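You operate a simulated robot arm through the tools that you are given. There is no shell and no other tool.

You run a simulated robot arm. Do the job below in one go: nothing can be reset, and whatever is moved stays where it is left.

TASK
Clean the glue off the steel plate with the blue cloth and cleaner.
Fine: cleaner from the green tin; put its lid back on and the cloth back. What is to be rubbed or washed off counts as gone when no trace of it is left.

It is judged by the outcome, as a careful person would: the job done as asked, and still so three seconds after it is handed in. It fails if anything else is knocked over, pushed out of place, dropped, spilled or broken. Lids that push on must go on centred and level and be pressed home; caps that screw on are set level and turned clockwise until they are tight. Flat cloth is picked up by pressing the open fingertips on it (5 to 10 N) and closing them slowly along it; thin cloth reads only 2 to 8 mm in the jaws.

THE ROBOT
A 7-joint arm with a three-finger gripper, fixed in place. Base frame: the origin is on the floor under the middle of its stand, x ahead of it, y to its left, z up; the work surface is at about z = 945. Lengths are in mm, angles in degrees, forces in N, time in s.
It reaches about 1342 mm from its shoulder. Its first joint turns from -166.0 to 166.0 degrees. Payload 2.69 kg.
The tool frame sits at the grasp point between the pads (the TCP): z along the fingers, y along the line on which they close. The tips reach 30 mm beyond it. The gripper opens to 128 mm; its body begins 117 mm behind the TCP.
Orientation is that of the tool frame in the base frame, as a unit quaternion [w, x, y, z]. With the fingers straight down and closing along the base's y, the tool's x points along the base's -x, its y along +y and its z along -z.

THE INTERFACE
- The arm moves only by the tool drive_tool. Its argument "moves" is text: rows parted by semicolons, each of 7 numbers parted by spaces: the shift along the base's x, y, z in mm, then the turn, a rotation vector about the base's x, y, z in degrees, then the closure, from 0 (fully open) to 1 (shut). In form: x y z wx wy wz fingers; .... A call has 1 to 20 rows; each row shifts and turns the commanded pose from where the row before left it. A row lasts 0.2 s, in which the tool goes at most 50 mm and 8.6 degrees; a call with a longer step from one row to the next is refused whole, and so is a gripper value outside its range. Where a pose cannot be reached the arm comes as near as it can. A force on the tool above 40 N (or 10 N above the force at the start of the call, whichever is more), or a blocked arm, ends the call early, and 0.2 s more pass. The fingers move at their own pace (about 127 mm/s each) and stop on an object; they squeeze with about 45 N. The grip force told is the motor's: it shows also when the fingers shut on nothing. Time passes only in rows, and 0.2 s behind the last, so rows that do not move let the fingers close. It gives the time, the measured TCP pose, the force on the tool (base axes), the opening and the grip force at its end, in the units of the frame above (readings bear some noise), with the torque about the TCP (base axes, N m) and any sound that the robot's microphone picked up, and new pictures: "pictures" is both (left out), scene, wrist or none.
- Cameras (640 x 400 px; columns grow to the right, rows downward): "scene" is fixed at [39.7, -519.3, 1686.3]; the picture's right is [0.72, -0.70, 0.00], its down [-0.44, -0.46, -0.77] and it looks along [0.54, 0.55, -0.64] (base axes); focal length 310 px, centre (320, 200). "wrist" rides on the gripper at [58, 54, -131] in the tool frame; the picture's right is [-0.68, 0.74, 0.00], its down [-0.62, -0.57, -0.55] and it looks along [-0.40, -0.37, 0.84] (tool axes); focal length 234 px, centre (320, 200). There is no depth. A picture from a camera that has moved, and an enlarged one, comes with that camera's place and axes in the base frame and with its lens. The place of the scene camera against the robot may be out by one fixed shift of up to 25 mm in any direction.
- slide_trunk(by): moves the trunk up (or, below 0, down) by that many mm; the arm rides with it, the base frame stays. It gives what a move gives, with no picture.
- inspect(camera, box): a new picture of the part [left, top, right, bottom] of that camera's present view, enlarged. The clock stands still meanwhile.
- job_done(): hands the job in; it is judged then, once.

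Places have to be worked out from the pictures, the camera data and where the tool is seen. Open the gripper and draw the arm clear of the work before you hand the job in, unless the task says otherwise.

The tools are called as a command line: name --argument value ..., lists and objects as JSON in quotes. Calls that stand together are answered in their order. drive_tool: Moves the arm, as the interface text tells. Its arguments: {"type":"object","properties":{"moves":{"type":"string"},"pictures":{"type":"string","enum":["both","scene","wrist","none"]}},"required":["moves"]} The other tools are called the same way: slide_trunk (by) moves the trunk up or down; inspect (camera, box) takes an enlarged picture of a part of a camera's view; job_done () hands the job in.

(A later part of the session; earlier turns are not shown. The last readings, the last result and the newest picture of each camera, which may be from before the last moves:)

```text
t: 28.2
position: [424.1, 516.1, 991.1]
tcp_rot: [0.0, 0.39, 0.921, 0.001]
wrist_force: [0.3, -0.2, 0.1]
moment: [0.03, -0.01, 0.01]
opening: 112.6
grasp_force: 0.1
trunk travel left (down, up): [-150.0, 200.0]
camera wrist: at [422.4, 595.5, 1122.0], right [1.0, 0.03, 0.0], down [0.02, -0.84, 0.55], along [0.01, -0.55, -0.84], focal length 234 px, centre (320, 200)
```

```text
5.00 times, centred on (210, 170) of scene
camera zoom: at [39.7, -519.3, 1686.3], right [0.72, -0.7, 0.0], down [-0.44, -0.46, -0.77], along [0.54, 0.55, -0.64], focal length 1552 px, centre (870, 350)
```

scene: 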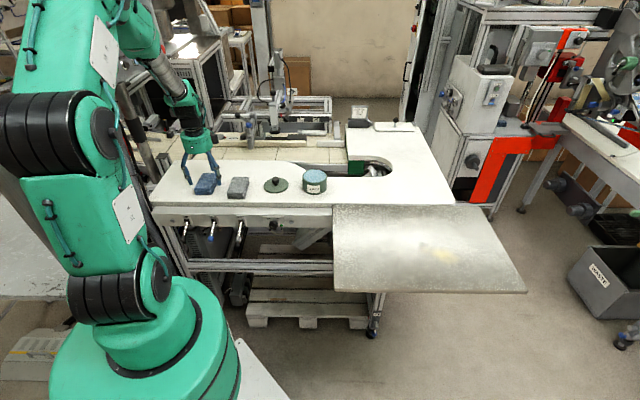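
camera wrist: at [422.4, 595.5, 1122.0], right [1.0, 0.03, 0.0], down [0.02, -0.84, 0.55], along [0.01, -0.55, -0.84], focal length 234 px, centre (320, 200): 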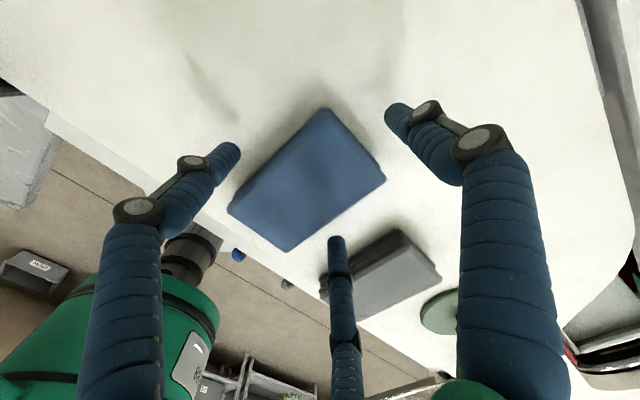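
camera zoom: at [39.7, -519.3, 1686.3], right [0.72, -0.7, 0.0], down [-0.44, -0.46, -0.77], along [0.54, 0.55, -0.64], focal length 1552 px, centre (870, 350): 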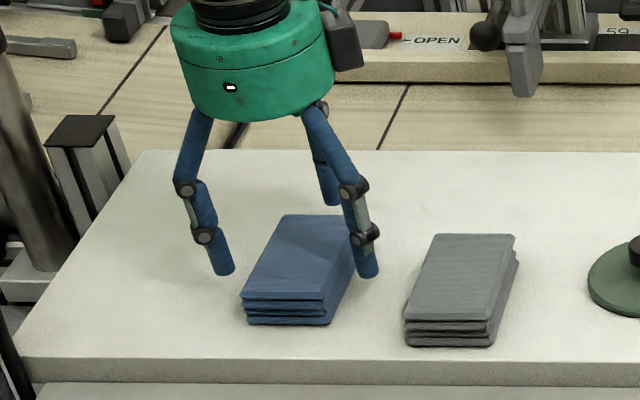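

The pad lies evenly between the fingers. I'll go 4 mm lower and close slowly onto it, watching the force.

drive_tool --moves "0 0 -4 0 0 0 0.12; 0 0 0 0 0 0 0.2; 0 0 0 0 0 0 0.26; 0 0 0 0 0 0 0.32; 0 0 0 0 0 0 0.36; 0 0 0 0 0 0 0.4; 0 0 0 0 0 0 0.4" --pictures "both"

inspect --camera "scene" --box '[150, 130, 270, 210]'

inspect --camera "wrist" --box '[200, 80, 440, 280]'

```text
t: 29.8
position: [424.9, 517.4, 985.2]
tcp_rot: [0.0, 0.39, 0.921, 0.0]
wrist_force: [0.2, 0.3, 1.0]
moment: [-0.02, 0.01, 0.02]
opening: 77.7
grasp_force: 0.5
trunk travel left (down, up): [-150.0, 200.0]
camera wrist: at [422.2, 595.6, 1117.1], right [1.0, 0.03, 0.0], down [0.02, -0.84, 0.55], along [0.01, -0.55, -0.84], focal length 234 px, centre (320, 200)
```

scene: 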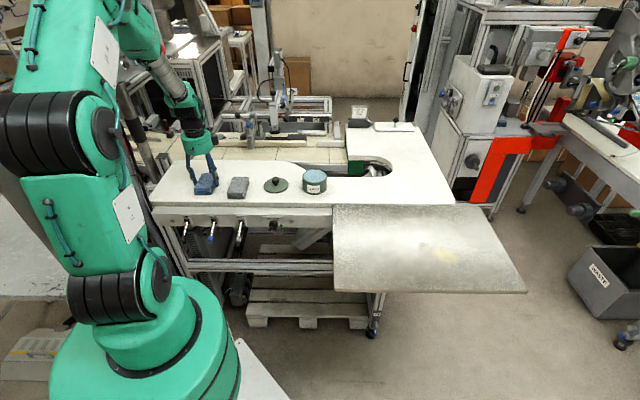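
wrist: 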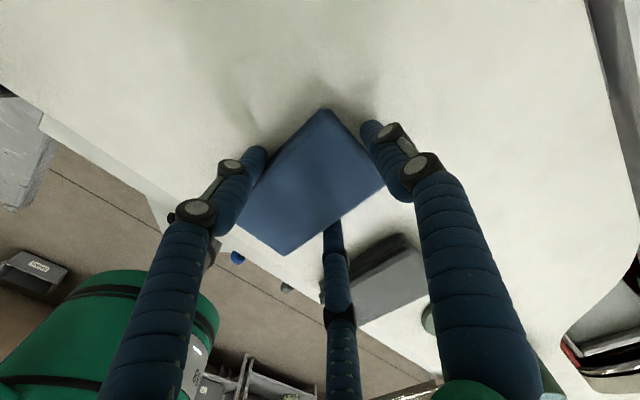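

```text
5.00 times, centred on (210, 170) of scene
camera zoom: at [39.7, -519.3, 1686.3], right [0.72, -0.7, 0.0], down [-0.44, -0.46, -0.77], along [0.54, 0.55, -0.64], focal length 1552 px, centre (870, 350)
```

zoom: 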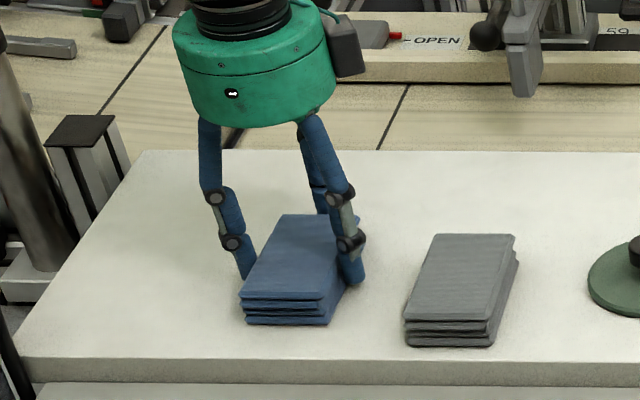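

```text
2.00 times, centred on (320, 180) of wrist
camera zoom: at [422.2, 595.6, 1117.1], right [1.0, 0.03, 0.0], down [0.02, -0.84, 0.55], along [0.01, -0.55, -0.84], focal length 468 px, centre (320, 240)
```

zoom: 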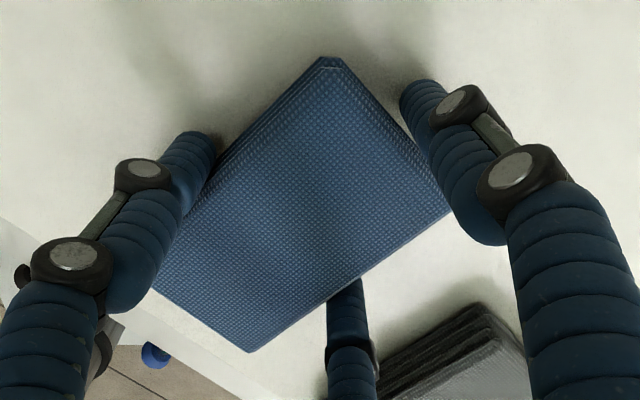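

All three fingers are just at the pad's sides. I'll close further to take hold of it.

drive_tool --moves "0 0 0 0 0 0 0.43; 0 0 0 0 0 0 0.46; 0 0 0 0 0 0 0.49; 0 0 0 0 0 0 0.52; 0 0 0 0 0 0 0.55; 0 0 0 0 0 0 0.58; 0 0 0 0 0 0 0.58" --pictures "both"

inspect --camera "scene" --box '[150, 130, 270, 210]'

inspect --camera "wrist" --box '[200, 80, 440, 280]'

```text
t: 31.4
position: [423.0, 517.7, 986.2]
tcp_rot: [0.001, 0.39, 0.921, 0.0]
wrist_force: [-0.4, -1.0, 3.4]
moment: [-0.08, 0.08, 0.01]
opening: 75.6
grasp_force: 16.4
trunk travel left (down, up): [-150.0, 200.0]
camera wrist: at [422.1, 595.6, 1117.2], right [1.0, 0.03, 0.0], down [0.02, -0.84, 0.55], along [0.01, -0.55, -0.84], focal length 234 px, centre (320, 200)
```

scene: 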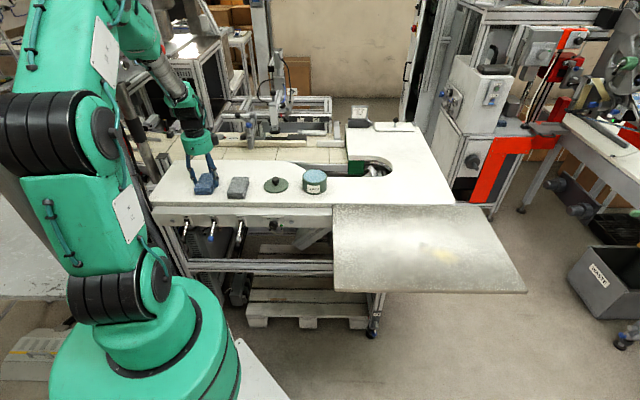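
wrist: 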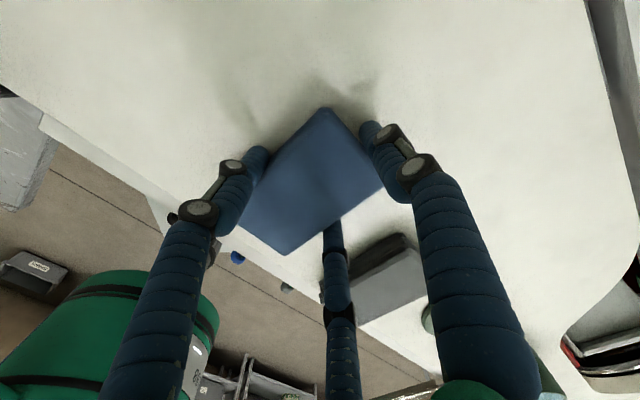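

```text
5.00 times, centred on (210, 170) of scene
camera zoom: at [39.7, -519.3, 1686.3], right [0.72, -0.7, 0.0], down [-0.44, -0.46, -0.77], along [0.54, 0.55, -0.64], focal length 1552 px, centre (870, 350)
```

zoom: 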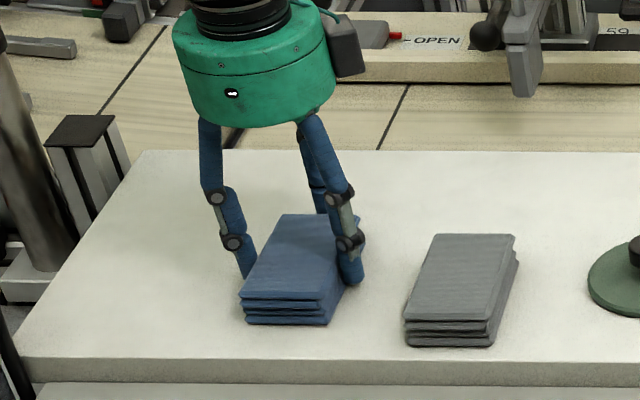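

```text
2.00 times, centred on (320, 180) of wrist
camera zoom: at [422.1, 595.6, 1117.2], right [1.0, 0.03, 0.0], down [0.02, -0.84, 0.55], along [0.01, -0.55, -0.84], focal length 468 px, centre (320, 240)
```

zoom: 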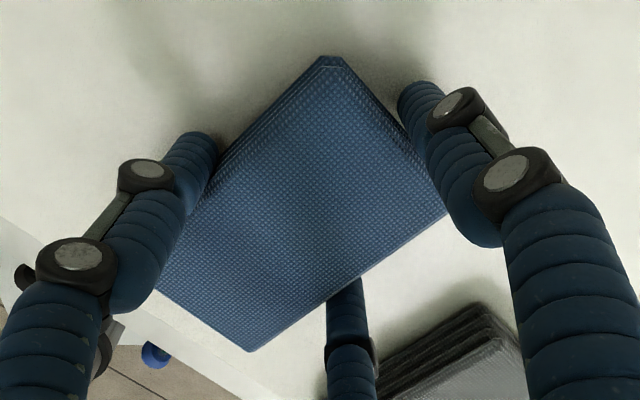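

The fingers have stopped on the pad at 75.6 mm with the grip at 16 N and rising. I'll squeeze fully and lift a little to test it.

drive_tool --moves "0 0 0 0 0 0 0.65; 0 0 0 0 0 0 0.72; 0 0 0 0 0 0 0.8; 0 0 0 0 0 0 0.9; 0 0 0 0 0 0 0.9; 0 0 4 0 0 0 0.9; 0 0 6 0 0 0 0.9; 0 0 10 0 0 0 0.9; 0 0 10 0 0 0 0.9; 0 0 0 0 0 0 0.9" --pictures "both"

inspect --camera "scene" --box '[150, 120, 270, 200]'

inspect --camera "wrist" --box '[200, 80, 440, 280]'

```text
t: 33.6
position: [423.1, 516.0, 1015.8]
tcp_rot: [0.0, 0.39, 0.921, 0.0]
wrist_force: [-0.2, -0.3, -1.2]
moment: [0.02, 0.0, -0.03]
opening: 74.7
grasp_force: 45.0
trunk travel left (down, up): [-150.0, 200.0]
camera wrist: at [421.6, 594.9, 1146.0], right [1.0, 0.03, 0.0], down [0.02, -0.84, 0.55], along [0.01, -0.55, -0.84], focal length 234 px, centre (320, 200)
```

scene: 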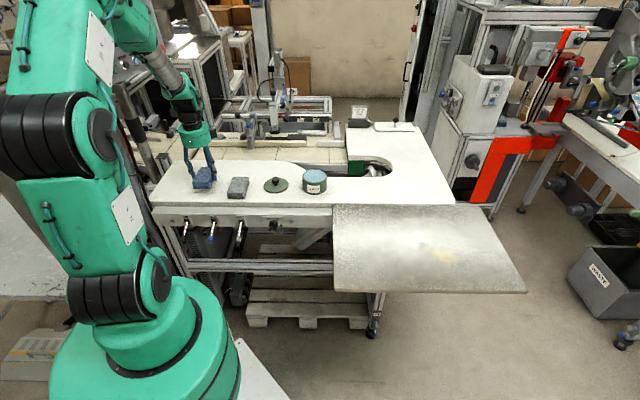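
wrist: 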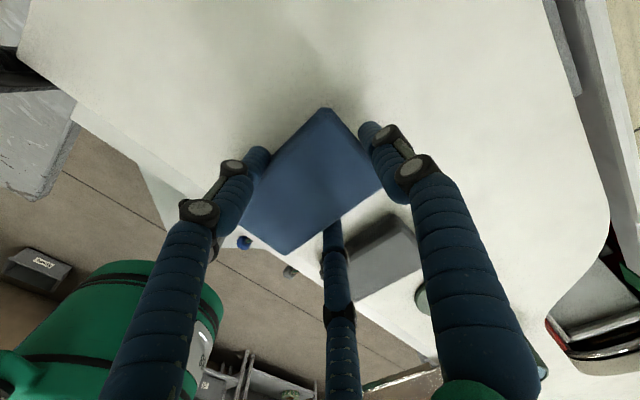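

```text
5.00 times, centred on (210, 160) of scene
camera zoom: at [39.7, -519.3, 1686.3], right [0.72, -0.7, 0.0], down [-0.44, -0.46, -0.77], along [0.54, 0.55, -0.64], focal length 1552 px, centre (870, 400)
```

zoom: 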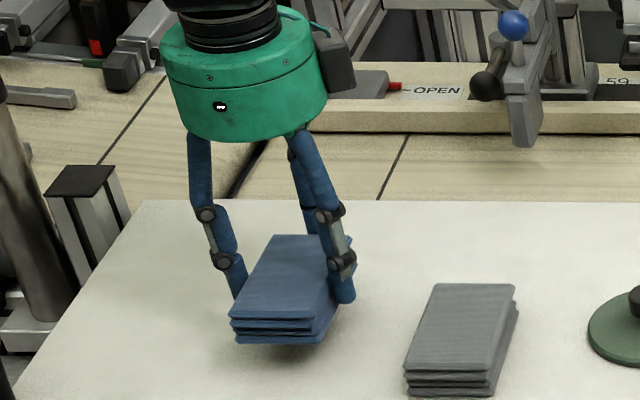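

```text
2.00 times, centred on (320, 180) of wrist
camera zoom: at [421.6, 594.9, 1146.0], right [1.0, 0.03, 0.0], down [0.02, -0.84, 0.55], along [0.01, -0.55, -0.84], focal length 468 px, centre (320, 240)
```

zoom: 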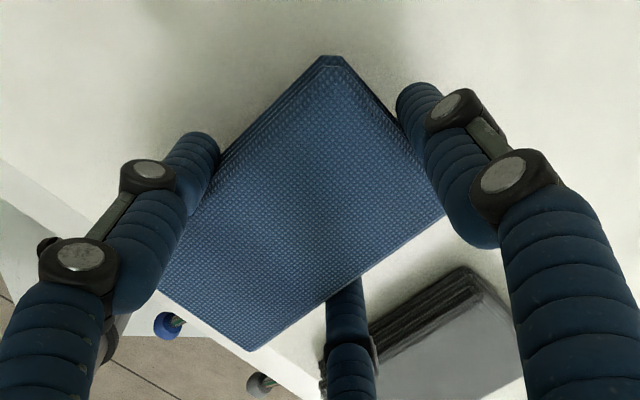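

The whole pad came up in one piece. The pose it was gripped in on the table was about (423.8, 516.8, 985.8), and I'll use that to put it back. Now I'll carry it over the tin and tilt 30° so that its free end points down.

drive_tool --moves "0 0 40 0 0 0 0.9; 0 0 45 0 0 0 0.9; 30.3 -29.2 0 0 0 0 0.9; 30.3 -29.2 0 0 0 0 0.9; 30.3 -29.2 0 0 0 0 0.9; 30.3 -29.2 0 0 0 0 0.9; 30.3 -29.2 0 0 0 0 0.9; 30.3 -29.2 0 5.22 -5.4 0 0.9; 30.3 -29.2 0 5.22 -5.4 0 0.9; 30.3 -29.2 0 5.22 -5.4 0 0.9; 30.3 -29.2 0 5.22 -5.4 0 0.9; 30.3 -29.2 0 0 0 0 0.9; 0 0 0 0 0 0 0.9" --pictures "both"

inspect --camera "scene" --box '[260, 110, 380, 210]'

inspect --camera "wrist" --box '[160, 60, 480, 300]'

```text
t: 36.4
position: [728.8, 220.9, 1099.0]
tcp_rot: [0.101, 0.377, 0.889, 0.239]
wrist_force: [-0.3, -0.2, 0.1]
moment: [0.0, 0.03, 0.02]
opening: 74.7
grasp_force: 44.5
trunk travel left (down, up): [-150.0, 200.0]
camera wrist: at [675.2, 249.1, 1239.1], right [0.93, -0.04, 0.37], down [-0.12, -0.97, 0.19], along [0.35, -0.22, -0.91], focal length 234 px, centre (320, 200)
```

scene: 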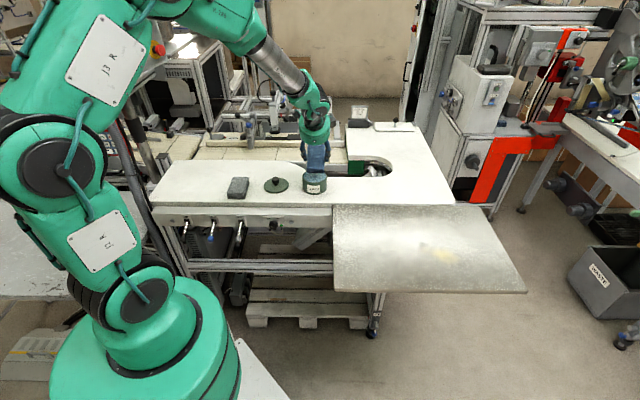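
wrist: 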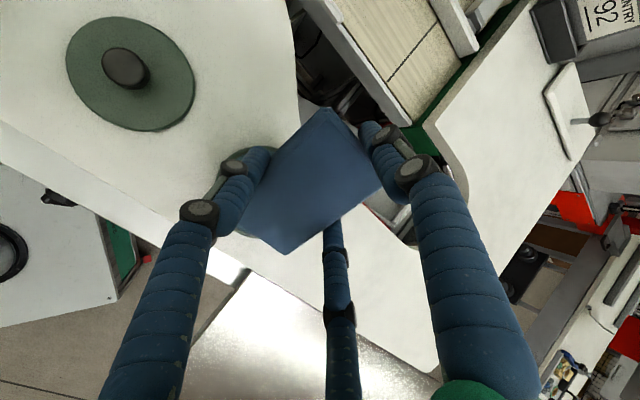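

```text
4.00 times, centred on (320, 160) of scene
camera zoom: at [39.7, -519.3, 1686.3], right [0.72, -0.7, 0.0], down [-0.44, -0.46, -0.77], along [0.54, 0.55, -0.64], focal length 1242 px, centre (320, 360)
```

zoom: 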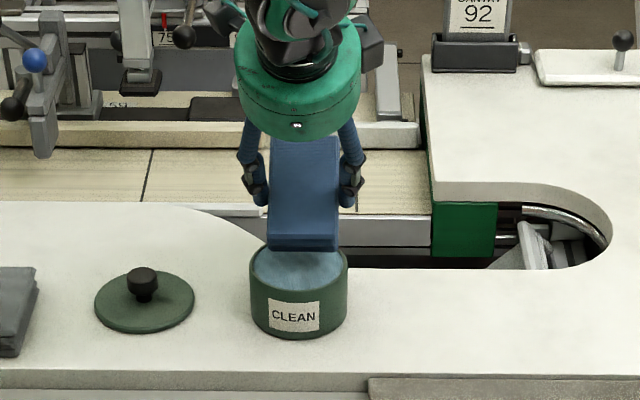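

```text
1.67 times, centred on (320, 180) of wrist
camera zoom: at [675.2, 249.1, 1239.1], right [0.93, -0.04, 0.37], down [-0.12, -0.97, 0.19], along [0.35, -0.22, -0.91], focal length 390 px, centre (320, 233)
```

zoom: 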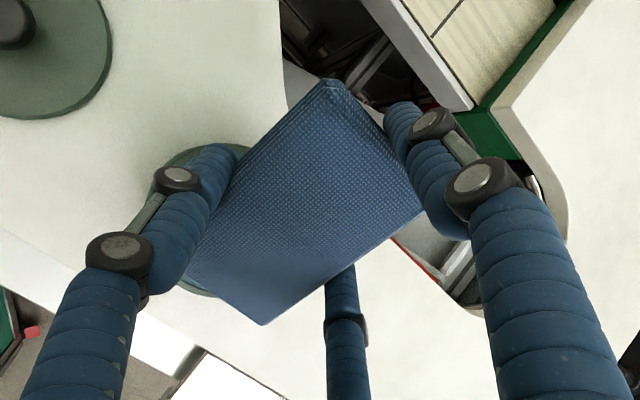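

The pad's free end hangs over the tin, about 4 mm off to the right. I'll correct that and lower it until the edge is near rim height.

drive_tool --moves "-1.2 3.9 0 0 0 0 0.9; 0 0 -10 0 0 0 0.9; 0 0 -10 0 0 0 0.9; 0 0 -8 0 0 0 0.9; 0 0 0 0 0 0 0.9" --pictures "none"

inspect --camera "scene" --box '[280, 140, 350, 200]'

```text
t: 37.6
position: [727.5, 226.9, 1074.2]
tcp_rot: [0.103, 0.377, 0.889, 0.24]
wrist_force: [-1.5, 0.0, 13.9]
moment: [-0.21, 0.72, -0.07]
opening: 74.4
grasp_force: 45.6
trunk travel left (down, up): [-150.0, 200.0]
```

```text
6.67 times, centred on (315, 170) of scene
camera zoom: at [39.7, -519.3, 1686.3], right [0.72, -0.7, 0.0], down [-0.44, -0.46, -0.77], along [0.54, 0.55, -0.64], focal length 2069 px, centre (353, 400)
```

zoom: 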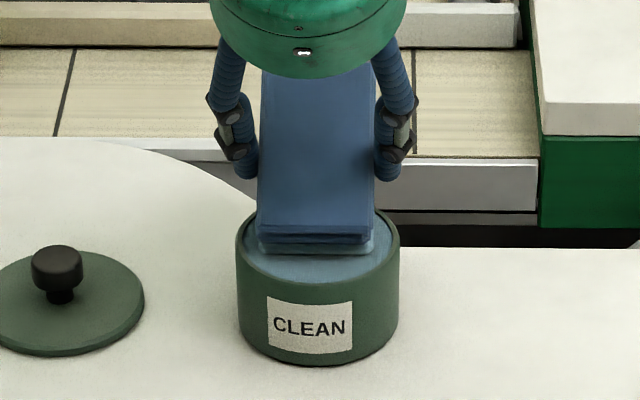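

The pad's edge is pressing on the soaked surface in the tin with about 14 N. I'll ease off slightly, hold a moment, then lift to see whether the cloth took up cleaner.

drive_tool --moves "0 0 0 0 0 0 0.9; 0 0 0 0 0 0 0.9; 0 0 1 0 0 0 0.9; 0 0 0 0 0 0 0.9; 0 0 0 0 0 0 0.9" --pictures "none"

inspect --camera "scene" --box '[295, 150, 345, 190]'

```text
t: 38.8
position: [725.7, 228.1, 1074.1]
tcp_rot: [0.103, 0.378, 0.889, 0.239]
wrist_force: [7.3, -2.0, 20.0]
moment: [-0.63, 0.28, 0.22]
opening: 74.7
grasp_force: 45.0
trunk travel left (down, up): [-150.0, 200.0]
```

```text
10.00 times, centred on (320, 170) of scene
camera zoom: at [39.7, -519.3, 1686.3], right [0.72, -0.7, 0.0], down [-0.44, -0.46, -0.77], along [0.54, 0.55, -0.64], focal length 3104 px, centre (320, 500)
```

zoom: 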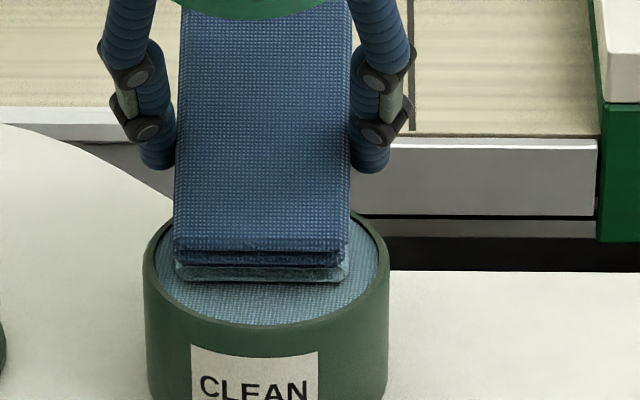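

The lowest layer at the pad's end has turned teal, so it's wet. The contact force is climbing, so I'll lift now and check both tin and pad.

drive_tool --moves "0 0 3 0 0 0 0.9; 0 0 6 0 0 0 0.9; 0 0 15 0 0 0 0.9; 0 0 20 0 0 0 0.9; 0 0 0 0 0 0 0.9" --pictures "both"

inspect --camera "scene" --box '[280, 120, 360, 200]'

```text
t: 40.0
position: [726.6, 228.2, 1114.4]
tcp_rot: [0.102, 0.377, 0.889, 0.238]
wrist_force: [-0.4, -0.3, -0.4]
moment: [-0.02, -0.01, 0.01]
opening: 74.8
grasp_force: 45.2
trunk travel left (down, up): [-150.0, 200.0]
camera wrist: at [672.7, 255.9, 1254.9], right [0.93, -0.04, 0.37], down [-0.12, -0.97, 0.19], along [0.35, -0.22, -0.91], focal length 234 px, centre (320, 200)
```

scene: 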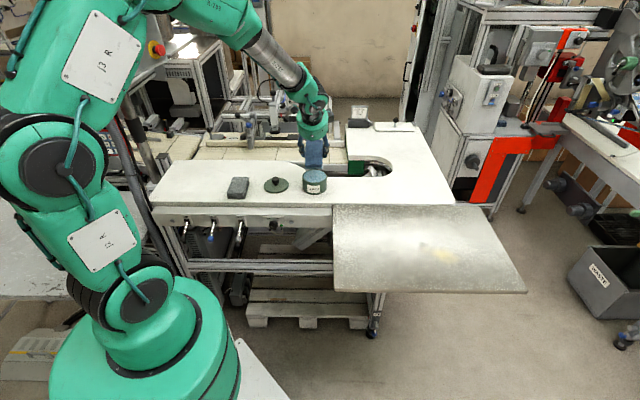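
wrist: 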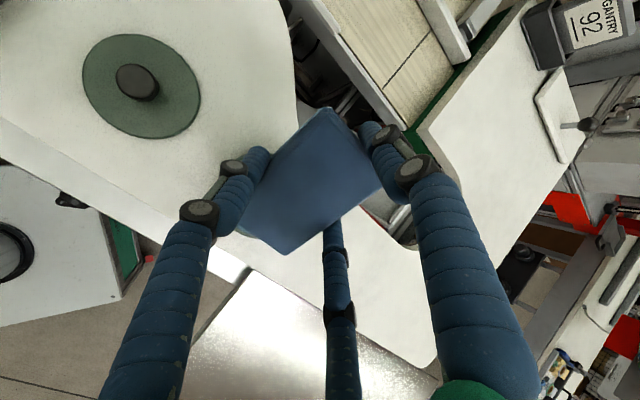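

```text
5.00 times, centred on (320, 160) of scene
camera zoom: at [39.7, -519.3, 1686.3], right [0.72, -0.7, 0.0], down [-0.44, -0.46, -0.77], along [0.54, 0.55, -0.64], focal length 1552 px, centre (320, 400)
```

zoom: 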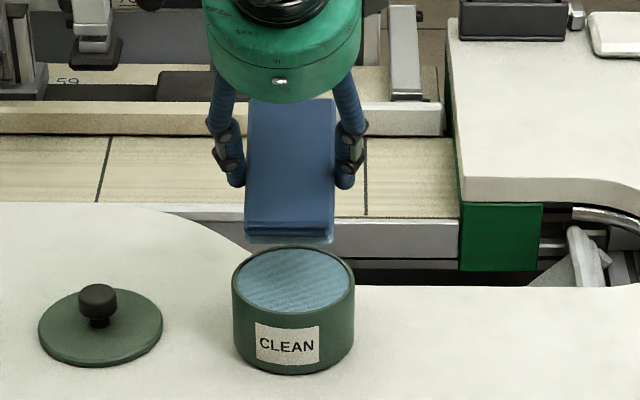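

The tin hasn't moved and the pad's end is wet. I'll carry it over the plate and turn the tool another -44°, so the wet edge runs along y with the pad's body on the +x side, clear of the disc.

drive_tool --moves "5.6 -42 0 0 0 0 0.9; 5.6 -42 0 0 0 0 0.9; 5.6 -42 0 0 0 0 0.9; 5.6 -42 -2 0 0 -7.33 0.9; 5.6 -42 -3 0 0 -7.33 0.9; 5.6 -42 -4 0 0 -7.33 0.9; 5.6 -42 -4 0 0 -7.33 0.9; 5.6 -42 -4 0 0 -7.33 0.9; 5.6 -42 -4 0 0 -7.33 0.9; 5.6 -42 -4 0 0 0 0.9; 5.6 -42 -4 0 0 0 0.9; 5.6 -42 -4 0 0 0 0.9; 5.6 -42 -4 0 0 0 0.9; 0 0 0 0 0 0 0.9" --pictures "both"

inspect --camera "scene" --box '[380, 180, 500, 280]'

inspect --camera "wrist" --box '[160, 60, 480, 300]'

```text
t: 43.0
position: [795.8, -321.5, 1082.7]
tcp_rot: [0.183, 0.683, 0.683, 0.183]
wrist_force: [-0.2, -0.3, -0.5]
moment: [0.04, -0.03, 0.02]
opening: 74.5
grasp_force: 45.0
trunk travel left (down, up): [-150.0, 200.0]
camera wrist: at [778.7, -263.6, 1222.5], right [0.64, -0.68, 0.37], down [-0.76, -0.62, 0.19], along [0.1, -0.4, -0.91], focal length 234 px, centre (320, 200)
```

scene: 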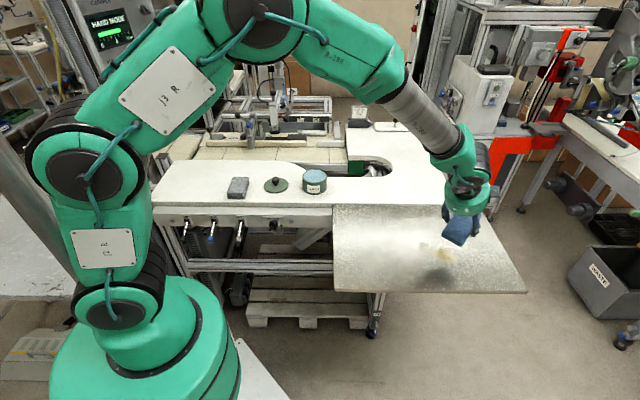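
wrist: 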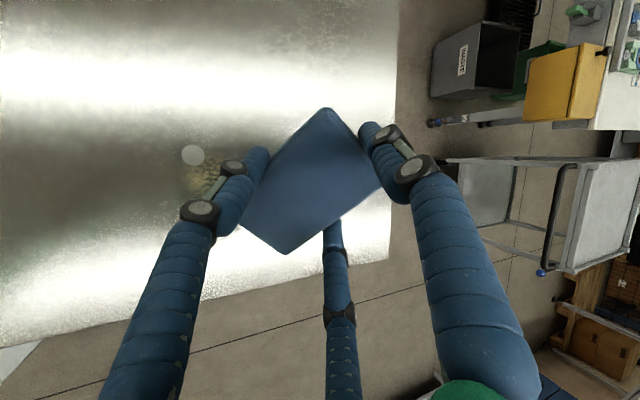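

```text
4.00 times, centred on (440, 230) of scene
camera zoom: at [39.7, -519.3, 1686.3], right [0.72, -0.7, 0.0], down [-0.44, -0.46, -0.77], along [0.54, 0.55, -0.64], focal length 1242 px, centre (-160, 80)
```

zoom: 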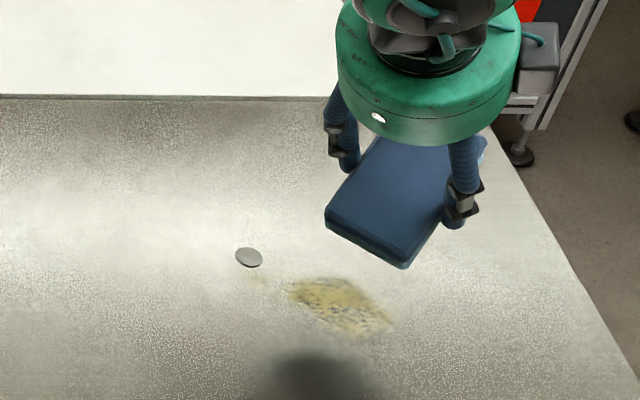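

```text
1.67 times, centred on (320, 180) of wrist
camera zoom: at [778.7, -263.6, 1222.5], right [0.64, -0.68, 0.37], down [-0.76, -0.62, 0.19], along [0.1, -0.4, -0.91], focal length 390 px, centre (320, 233)
```

zoom: 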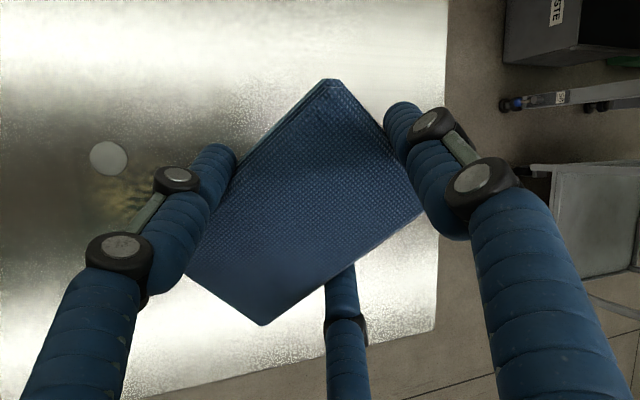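

The geometry checks out: the pad's edge is at about x=760, y -290 to -352, and the main patch covers x 735–785, y -282 to -357. I'll move the edge to the patch's +x end and lower it to find the plate.

drive_tool --moves "16 0 0 0 0 0 0.9; 0 0 -20 0 0 0 0.9; 0 0 -15 0 0 0 0.9; 0 0 -10 0 0 0 0.9; 0 0 -5 0 0 0 0.9; 0 0 -3 0 0 0 0.9; 0 0 0 0 0 0 0.9" --pictures "none"

inspect --camera "scene" --box '[380, 180, 500, 280]'

```text
t: 44.6
position: [816.6, -318.0, 1027.3]
tcp_rot: [0.183, 0.682, 0.684, 0.183]
wrist_force: [0.1, -0.7, 0.4]
moment: [-0.01, -0.02, -0.04]
opening: 74.7
grasp_force: 45.5
trunk travel left (down, up): [-150.0, 200.0]
```

```text
4.00 times, centred on (440, 230) of scene
camera zoom: at [39.7, -519.3, 1686.3], right [0.72, -0.7, 0.0], down [-0.44, -0.46, -0.77], along [0.54, 0.55, -0.64], focal length 1242 px, centre (-160, 80)
```

zoom: 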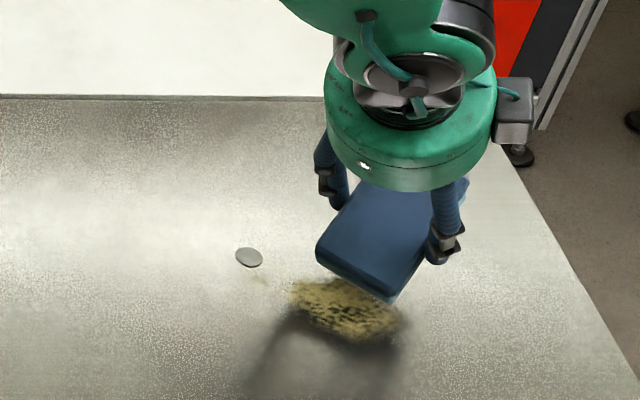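

Nothing touched yet, and the edge is about 12 mm above the plate. I'll go on down in small steps.

drive_tool --moves "0 0 -4 0 0 0 0.9; 0 0 -3 0 0 0 0.9; 0 0 0 0 0 0 0.9" --pictures "none"

```text
t: 45.4
position: [816.1, -316.5, 1019.7]
tcp_rot: [0.183, 0.682, 0.684, 0.183]
wrist_force: [0.5, -0.2, -1.2]
moment: [-0.01, 0.0, 0.0]
opening: 74.6
grasp_force: 45.0
trunk travel left (down, up): [-150.0, 200.0]
```

drive_tool --moves "0 0 -2 0 0 0 0.9; 0 0 -2 0 0 0 0.9; 0 0 0 0 0 0 0.9" --pictures "none"

```text
t: 46.2
position: [816.2, -318.3, 1016.2]
tcp_rot: [0.182, 0.682, 0.684, 0.184]
wrist_force: [0.2, -0.8, -0.5]
moment: [0.02, 0.01, 0.03]
opening: 74.6
grasp_force: 44.9
trunk travel left (down, up): [-150.0, 200.0]
```

Still no contact. I'll keep lowering 2 mm at a time.

drive_tool --moves "0 0 -2 0 0 0 0.9; 0 0 0 0 0 0 0.9" --pictures "none"

inspect --camera "scene" --box '[390, 210, 490, 280]'

```text
t: 46.8
position: [816.4, -317.4, 1014.9]
tcp_rot: [0.182, 0.682, 0.684, 0.184]
wrist_force: [0.8, 0.1, -0.6]
moment: [-0.03, -0.01, 0.0]
opening: 75.1
grasp_force: 45.2
trunk travel left (down, up): [-150.0, 200.0]
```

```text
5.71 times, centred on (440, 245) of scene
camera zoom: at [39.7, -519.3, 1686.3], right [0.72, -0.7, 0.0], down [-0.44, -0.46, -0.77], along [0.54, 0.55, -0.64], focal length 1774 px, centre (-366, -57)
```

zoom: 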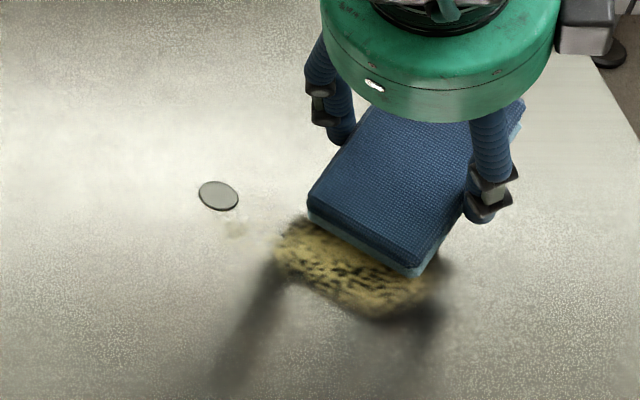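

Close to contact now: the shadow meets the pad. I'll go on in 1.5 mm steps.

drive_tool --moves "0 0 -1.5 0 0 0 0.9; 0 0 -1.5 0 0 0 0.9; 0 0 0 0 0 0 0.9" --pictures "none"

```text
t: 47.6
position: [814.5, -318.7, 1012.6]
tcp_rot: [0.184, 0.683, 0.683, 0.183]
wrist_force: [0.8, 1.7, 5.8]
moment: [0.3, 0.15, -0.1]
opening: 74.7
grasp_force: 45.0
trunk travel left (down, up): [-150.0, 200.0]
```

Contact reads about 6 N at TCP z≈1012, so the plate is near z=945. The contact is on the +y corner, so I'll roll the pad about 1.5° to bed the edge down and make a first slow stroke across the patch.

drive_tool --moves "0 0 0 1.5 0 0 0.9; 0 0 -0.5 0 0 0 0.9; -5 0 0 0 0 0 0.9; -5 0 0 0 0 0 0.9; -5 0 0 0 0 0 0.9; -5 0 0 0 0 0 0.9; -5 0 0 0 0 0 0.9; -5 0 0 0 0 0 0.9; 0 0 0 0 0 0 0.9" --pictures "none"

inspect --camera "scene" --box '[390, 210, 490, 280]'

```text
t: 49.6
position: [785.3, -316.9, 1012.5]
tcp_rot: [0.175, 0.684, 0.681, 0.192]
wrist_force: [5.6, -0.5, 22.2]
moment: [-0.74, 0.54, 0.18]
opening: 74.7
grasp_force: 45.2
trunk travel left (down, up): [-150.0, 200.0]
```

```text
5.71 times, centred on (440, 245) of scene
camera zoom: at [39.7, -519.3, 1686.3], right [0.72, -0.7, 0.0], down [-0.44, -0.46, -0.77], along [0.54, 0.55, -0.64], focal length 1774 px, centre (-366, -57)
```

zoom: 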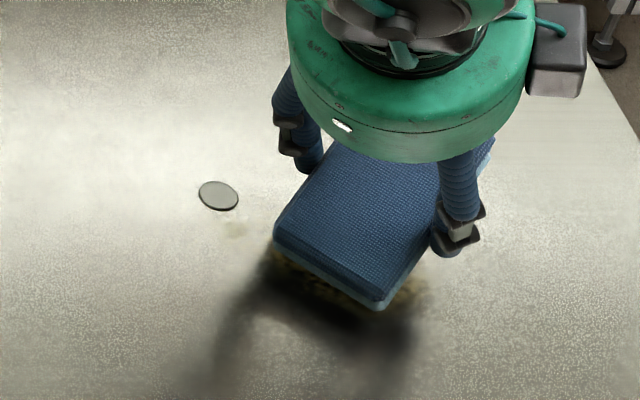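

The contact has moved to the -y corner at 22 N, so I'll take back half the roll and ease off a little. Then I'll carry on with the stroke and return.

drive_tool --moves "0 0 0.8 -0.75 0 0 0.9; -5 0 0 0 0 0 0.9; -5 0 0 0 0 0 0.9; -5 0 0 0 0 0 0.9; 5 0 0 0 0 0 0.9; 5 0 0 0 0 0 0.9; 5 0 0 0 0 0 0.9; 5 0 0 0 0 0 0.9; 5 0 0 0 0 0 0.9; 5 0 0 0 0 0 0.9; 5 0 0 0 0 0 0.9; 5 0 0 0 0 0 0.9; 0 0 0 0 0 0 0.9" --pictures "none"

inspect --camera "scene" --box '[390, 210, 490, 280]'

```text
t: 52.4
position: [809.2, -319.4, 1011.1]
tcp_rot: [0.179, 0.683, 0.683, 0.188]
wrist_force: [-1.1, 0.9, 5.3]
moment: [-0.1, 0.32, -0.06]
opening: 74.7
grasp_force: 45.4
trunk travel left (down, up): [-150.0, 200.0]
```

```text
5.71 times, centred on (440, 245) of scene
camera zoom: at [39.7, -519.3, 1686.3], right [0.72, -0.7, 0.0], down [-0.44, -0.46, -0.77], along [0.54, 0.55, -0.64], focal length 1774 px, centre (-366, -57)
```

zoom: 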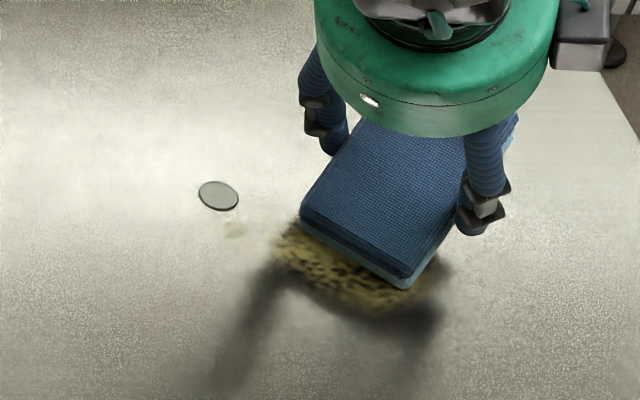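

The edge is now evenly bedded. I'll press slightly harder and make several passes back and forth, then lift and check the result.

drive_tool --moves "0 0 -0.6 0 0 0 0.9; -9 0 0 0 0 0 0.9; -9 0 0 0 0 0 0.9; -9 0 0 0 0 0 0.9; -9 0 0 0 0 0 0.9; -9 0 0 0 0 0 0.9; 9 0 0 0 0 0 0.9; 9 0 0 0 0 0 0.9; 9 0 0 0 0 0 0.9; 9 0 0 0 0 0 0.9; 9 0 0 0 0 0 0.9; -9 0 0 0 0 0 0.9; -9 0 0 0 0 0 0.9; -9 0 0 0 0 0 0.9; -9 0 0 0 0 0 0.9; -9 0 0 0 0 0 0.9; 9 0 0 0 0 0 0.9; 9 0 0 0 0 0 0.9; 9 0 0 0 0 0 0.9; 9 0 0 0 0 0 0.9" --pictures "none"

drive_tool --moves "9 0 0 0 0 0 0.9; 0 0 15 0 0 0 0.9; 20 0 30 0 0 0 0.9; 30 0 30 0 0 0 0.9; 0 0 0 0 0 0 0.9" --pictures "both"

inspect --camera "scene" --box '[390, 210, 490, 280]'

```text
t: 56.6
position: [800.2, -316.0, 1012.1]
tcp_rot: [0.179, 0.684, 0.682, 0.188]
wrist_force: [-0.7, -0.5, 3.4]
moment: [-0.17, 0.21, 0.03]
opening: 74.8
grasp_force: 45.2
trunk travel left (down, up): [-150.0, 200.0]
```

```text
t: 57.8
position: [859.2, -319.1, 1087.9]
tcp_rot: [0.179, 0.684, 0.682, 0.187]
wrist_force: [1.4, -0.3, -0.2]
moment: [-0.04, 0.01, -0.01]
opening: 74.8
grasp_force: 44.3
trunk travel left (down, up): [-150.0, 200.0]
camera wrist: at [841.5, -262.5, 1228.1], right [0.64, -0.68, 0.36], down [-0.76, -0.62, 0.18], along [0.1, -0.39, -0.91], focal length 234 px, centre (320, 200)
```

scene: 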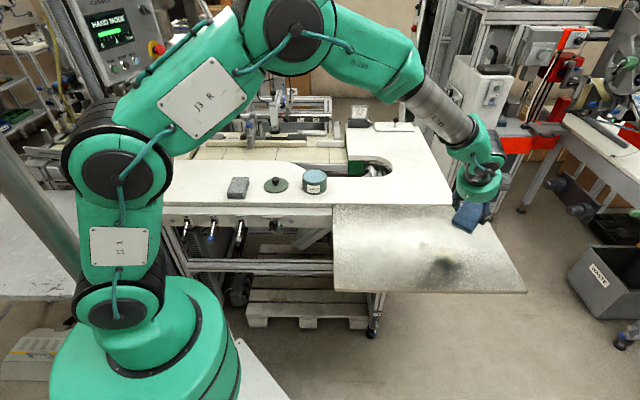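
wrist: 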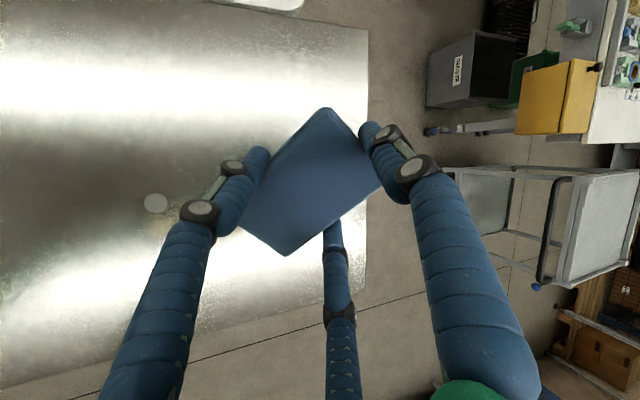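

```text
5.71 times, centred on (440, 245) of scene
camera zoom: at [39.7, -519.3, 1686.3], right [0.72, -0.7, 0.0], down [-0.44, -0.46, -0.77], along [0.54, 0.55, -0.64], focal length 1774 px, centre (-366, -57)
```

zoom: 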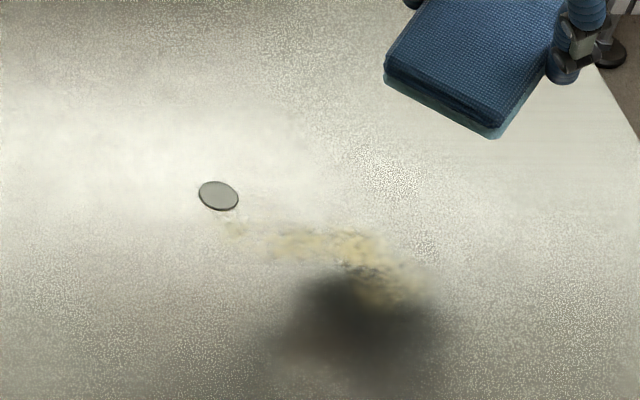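

The rubbed part is clean. What's left is a band at x≈760–785, the -y end, and the small tail near (737, -263). Next I'll rub with the stroke starting further out in x and centred at y≈-331.

drive_tool --moves "-24 -12 -30 0 0 0 0.9; 0 0 -30 0 0 0 0.9; 0 0 -12 0 0 0 0.9; 0 0 -3 0 0 0 0.9; 0 0 -1.5 0 0 0 0.9; 0 0 0 0 0 0 0.9" --pictures "none"

```text
t: 59.2
position: [835.8, -330.6, 1012.5]
tcp_rot: [0.179, 0.684, 0.682, 0.188]
wrist_force: [1.1, -0.8, 4.3]
moment: [-0.14, 0.08, 0.07]
opening: 74.8
grasp_force: 45.0
trunk travel left (down, up): [-150.0, 200.0]
```

Contact is about 4 N. I'll press a bit more and make four passes over this band.

drive_tool --moves "0 0 -0.8 0 0 0 0.9; -9 0 0 0 0 0 0.9; -9 0 0 0 0 0 0.9; -9 0 0 0 0 0 0.9; -9 0 0 0 0 0 0.9; -9 0 0 0 0 0 0.9; 9 0 0 0 0 0 0.9; 9 0 0 0 0 0 0.9; 9 0 0 0 0 0 0.9; 9 0 0 0 0 0 0.9; 9 0 0 0 0 0 0.9; -9 0 0 0 0 0 0.9; -9 0 0 0 0 0 0.9; -9 0 0 0 0 0 0.9; -9 0 0 0 0 0 0.9; -9 0 0 0 0 0 0.9; 9 0 0 0 0 0 0.9; 9 0 0 0 0 0 0.9; 9 0 0 0 0 0 0.9; 9 0 0 0 0 0 0.9" --pictures "none"

drive_tool --moves "0 0 0 0 0 0 0.9; -9 0 0 0 0 0 0.9; -9 0 0 0 0 0 0.9; -9 0 0 0 0 0 0.9; -9 0 0 0 0 0 0.9; -9 0 0 0 0 0 0.9; -9 0 0 0 0 0 0.9; 9 0 0 0 0 0 0.9; 9 0 0 0 0 0 0.9; 9 0 0 0 0 0 0.9; 9 0 0 0 0 0 0.9; 9 0 0 0 0 0 0.9; 9 0 0 0 0 0 0.9; 0 0 0 0 0 0 0.9" --pictures "none"

drive_tool --moves "0 0 15 0 0 0 0.9; 20 0 30 0 0 0 0.9; 40 0 30 0 0 0 0.9; 40 0 10 0 0 0 0.9; 0 0 0 0 0 0 0.9" --pictures "scene"

inspect --camera "scene" --box '[390, 210, 490, 280]'

```text
t: 63.4
position: [824.6, -328.7, 1008.7]
tcp_rot: [0.179, 0.683, 0.682, 0.188]
wrist_force: [-5.9, -0.4, 21.0]
moment: [-0.08, 1.4, 0.03]
opening: 75.0
grasp_force: 45.1
trunk travel left (down, up): [-150.0, 200.0]
```

```text
t: 66.4
position: [826.5, -329.0, 1009.9]
tcp_rot: [0.177, 0.683, 0.683, 0.188]
wrist_force: [0.4, 0.6, -0.5]
moment: [0.0, 0.01, -0.02]
opening: 75.0
grasp_force: 44.8
trunk travel left (down, up): [-150.0, 200.0]
```

```text
t: 67.6
position: [928.5, -328.5, 1093.5]
tcp_rot: [0.179, 0.684, 0.682, 0.188]
wrist_force: [0.9, -0.3, -0.9]
moment: [0.0, 0.01, 0.0]
opening: 75.0
grasp_force: 44.9
trunk travel left (down, up): [-150.0, 200.0]
```

scene: 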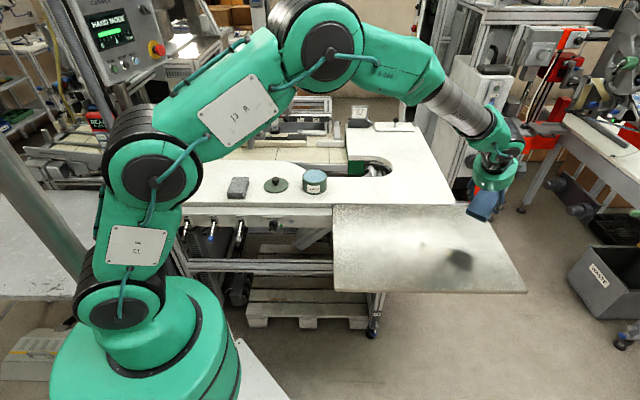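

```text
5.71 times, centred on (440, 245) of scene
camera zoom: at [39.7, -519.3, 1686.3], right [0.72, -0.7, 0.0], down [-0.44, -0.46, -0.77], along [0.54, 0.55, -0.64], focal length 1774 px, centre (-366, -57)
```

zoom: 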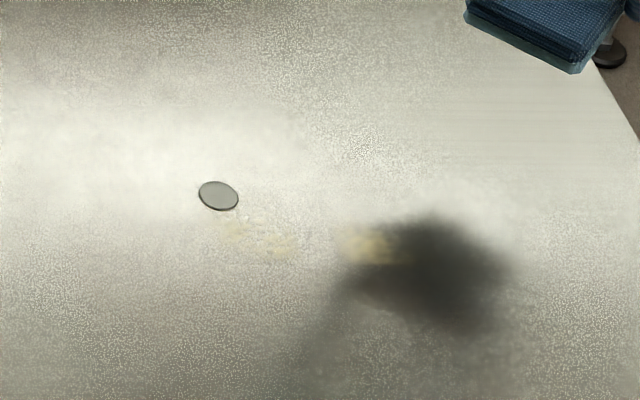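

Most of it is gone. I can see leftovers near (772, -321), (745, -287) and the tail. The contact force dropped to nothing at the end, so I'll check whether the pad shifted in the grip.

drive_tool --moves "0 0 0 0 0 0 0.9" --pictures "wrist"

inspect --camera "wrist" --box '[160, 60, 480, 300]'

inspect --camera "scene" --box '[450, 170, 530, 230]'

```text
t: 68.0
position: [928.2, -328.9, 1095.0]
tcp_rot: [0.179, 0.684, 0.682, 0.187]
wrist_force: [-0.8, 0.4, -0.6]
moment: [-0.01, -0.05, -0.01]
opening: 74.9
grasp_force: 45.5
trunk travel left (down, up): [-150.0, 200.0]
camera wrist: at [909.1, -272.3, 1235.5], right [0.64, -0.68, 0.36], down [-0.76, -0.62, 0.18], along [0.1, -0.39, -0.91], focal length 234 px, centre (320, 200)
```

wrist: 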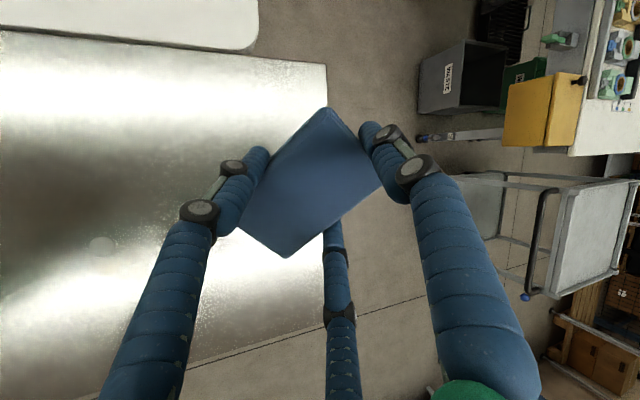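

```text
1.67 times, centred on (320, 180) of wrist
camera zoom: at [909.1, -272.3, 1235.5], right [0.64, -0.68, 0.36], down [-0.76, -0.62, 0.18], along [0.1, -0.39, -0.91], focal length 390 px, centre (320, 233)
```

zoom: 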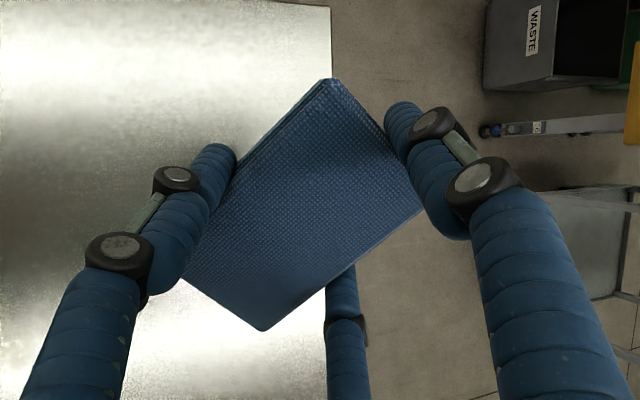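

```text
6.67 times, centred on (490, 200) of scene
camera zoom: at [39.7, -519.3, 1686.3], right [0.72, -0.7, 0.0], down [-0.44, -0.46, -0.77], along [0.54, 0.55, -0.64], focal length 2069 px, centre (-813, 200)
```

zoom: 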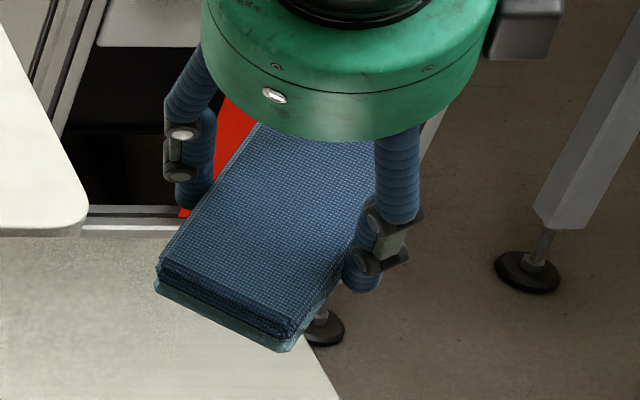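

The pad only tipped up a degree or two in the grip and is still wet. I'll go back in, re-find contact gently, and work on the spot near (772, -321).

drive_tool --moves "-40 3 -20 0 0 0 0.9; -40 3 -30 0 0 0 0.9; -18 3 -25 0 0 0 0.9; 0 0 -6 0 0 0 0.9; 0 0 -2 0 0 0 0.9; 0 0 0 0 0 0 0.9" --pictures "none"

```text
t: 69.4
position: [828.3, -320.5, 1010.6]
tcp_rot: [0.179, 0.684, 0.682, 0.187]
wrist_force: [0.4, 0.6, -0.3]
moment: [0.02, -0.01, 0.02]
opening: 75.1
grasp_force: 45.1
trunk travel left (down, up): [-150.0, 200.0]
```

drive_tool --moves "0 0 -1.5 0 0 0 0.9; 0 0 -1 0 0 0 0.9; 0 0 0 0 0 0 0.9" --pictures "none"

```text
t: 70.2
position: [828.4, -322.1, 1010.0]
tcp_rot: [0.179, 0.683, 0.682, 0.188]
wrist_force: [-0.3, 1.3, 5.9]
moment: [-0.1, 0.29, -0.05]
opening: 74.8
grasp_force: 44.7
trunk travel left (down, up): [-150.0, 200.0]
```

Contact is about 6 N. I'll make strokes over the middle of the patch at this light pressure.

drive_tool --moves "0 0 -0.4 0 0 0 0.9; -9 0 0 0 0 0 0.9; -9 0 0 0 0 0 0.9; -9 0 0 0 0 0 0.9; -9 0 0 0 0 0 0.9; -9 0 0 0 0 0 0.9; 9 0 0 0 0 0 0.9; 9 0 0 0 0 0 0.9; 9 0 0 0 0 0 0.9; 9 0 0 0 0 0 0.9; 9 0 0 0 0 0 0.9; -9 0 0 0 0 0 0.9; -9 0 0 0 0 0 0.9; -9 0 0 0 0 0 0.9; -9 0 0 0 0 0 0.9; -9 0 0 0 0 0 0.9; 0 0 0 0 0 0 0.9" --pictures "none"

```text
t: 73.8
position: [783.3, -320.1, 1010.5]
tcp_rot: [0.178, 0.684, 0.683, 0.187]
wrist_force: [-0.7, 1.2, 10.6]
moment: [-0.14, 0.5, -0.03]
opening: 75.0
grasp_force: 45.3
trunk travel left (down, up): [-150.0, 200.0]
```

From the torque, the edge actually sits about 43 mm behind the TCP in x. I'll slide to y≈-300, so the edge spans roughly -331 to -269, and rub the spot near (745, -287).

drive_tool --moves "0 7 0 0 0 0 0.9; 0 7 0 0 0 0 0.9; 0 6 0 0 0 0 0.9; 8 0 0 0 0 0 0.9; 8 0 0 0 0 0 0.9; 8 0 0 0 0 0 0.9; -8 0 0 0 0 0 0.9; -8 0 0 0 0 0 0.9; -8 0 0 0 0 0 0.9; -8 0 0 0 0 0 0.9; -8 0 0 0 0 0 0.9; 8 0 0 0 0 0 0.9; 8 0 0 0 0 0 0.9; 8 0 0 0 0 0 0.9; 8 0 0 0 0 0 0.9; -8 0 0 0 0 0 0.9; -8 0 0 0 0 0 0.9; -8 0 0 0 0 0 0.9; -8 0 0 0 0 0 0.9; 0 0 0 0 0 0 0.9" --pictures "none"

```text
t: 78.0
position: [766.2, -301.5, 1008.3]
tcp_rot: [0.179, 0.683, 0.682, 0.188]
wrist_force: [-0.3, -0.4, -0.2]
moment: [0.0, 0.03, 0.04]
opening: 74.7
grasp_force: 45.3
trunk travel left (down, up): [-150.0, 200.0]
```

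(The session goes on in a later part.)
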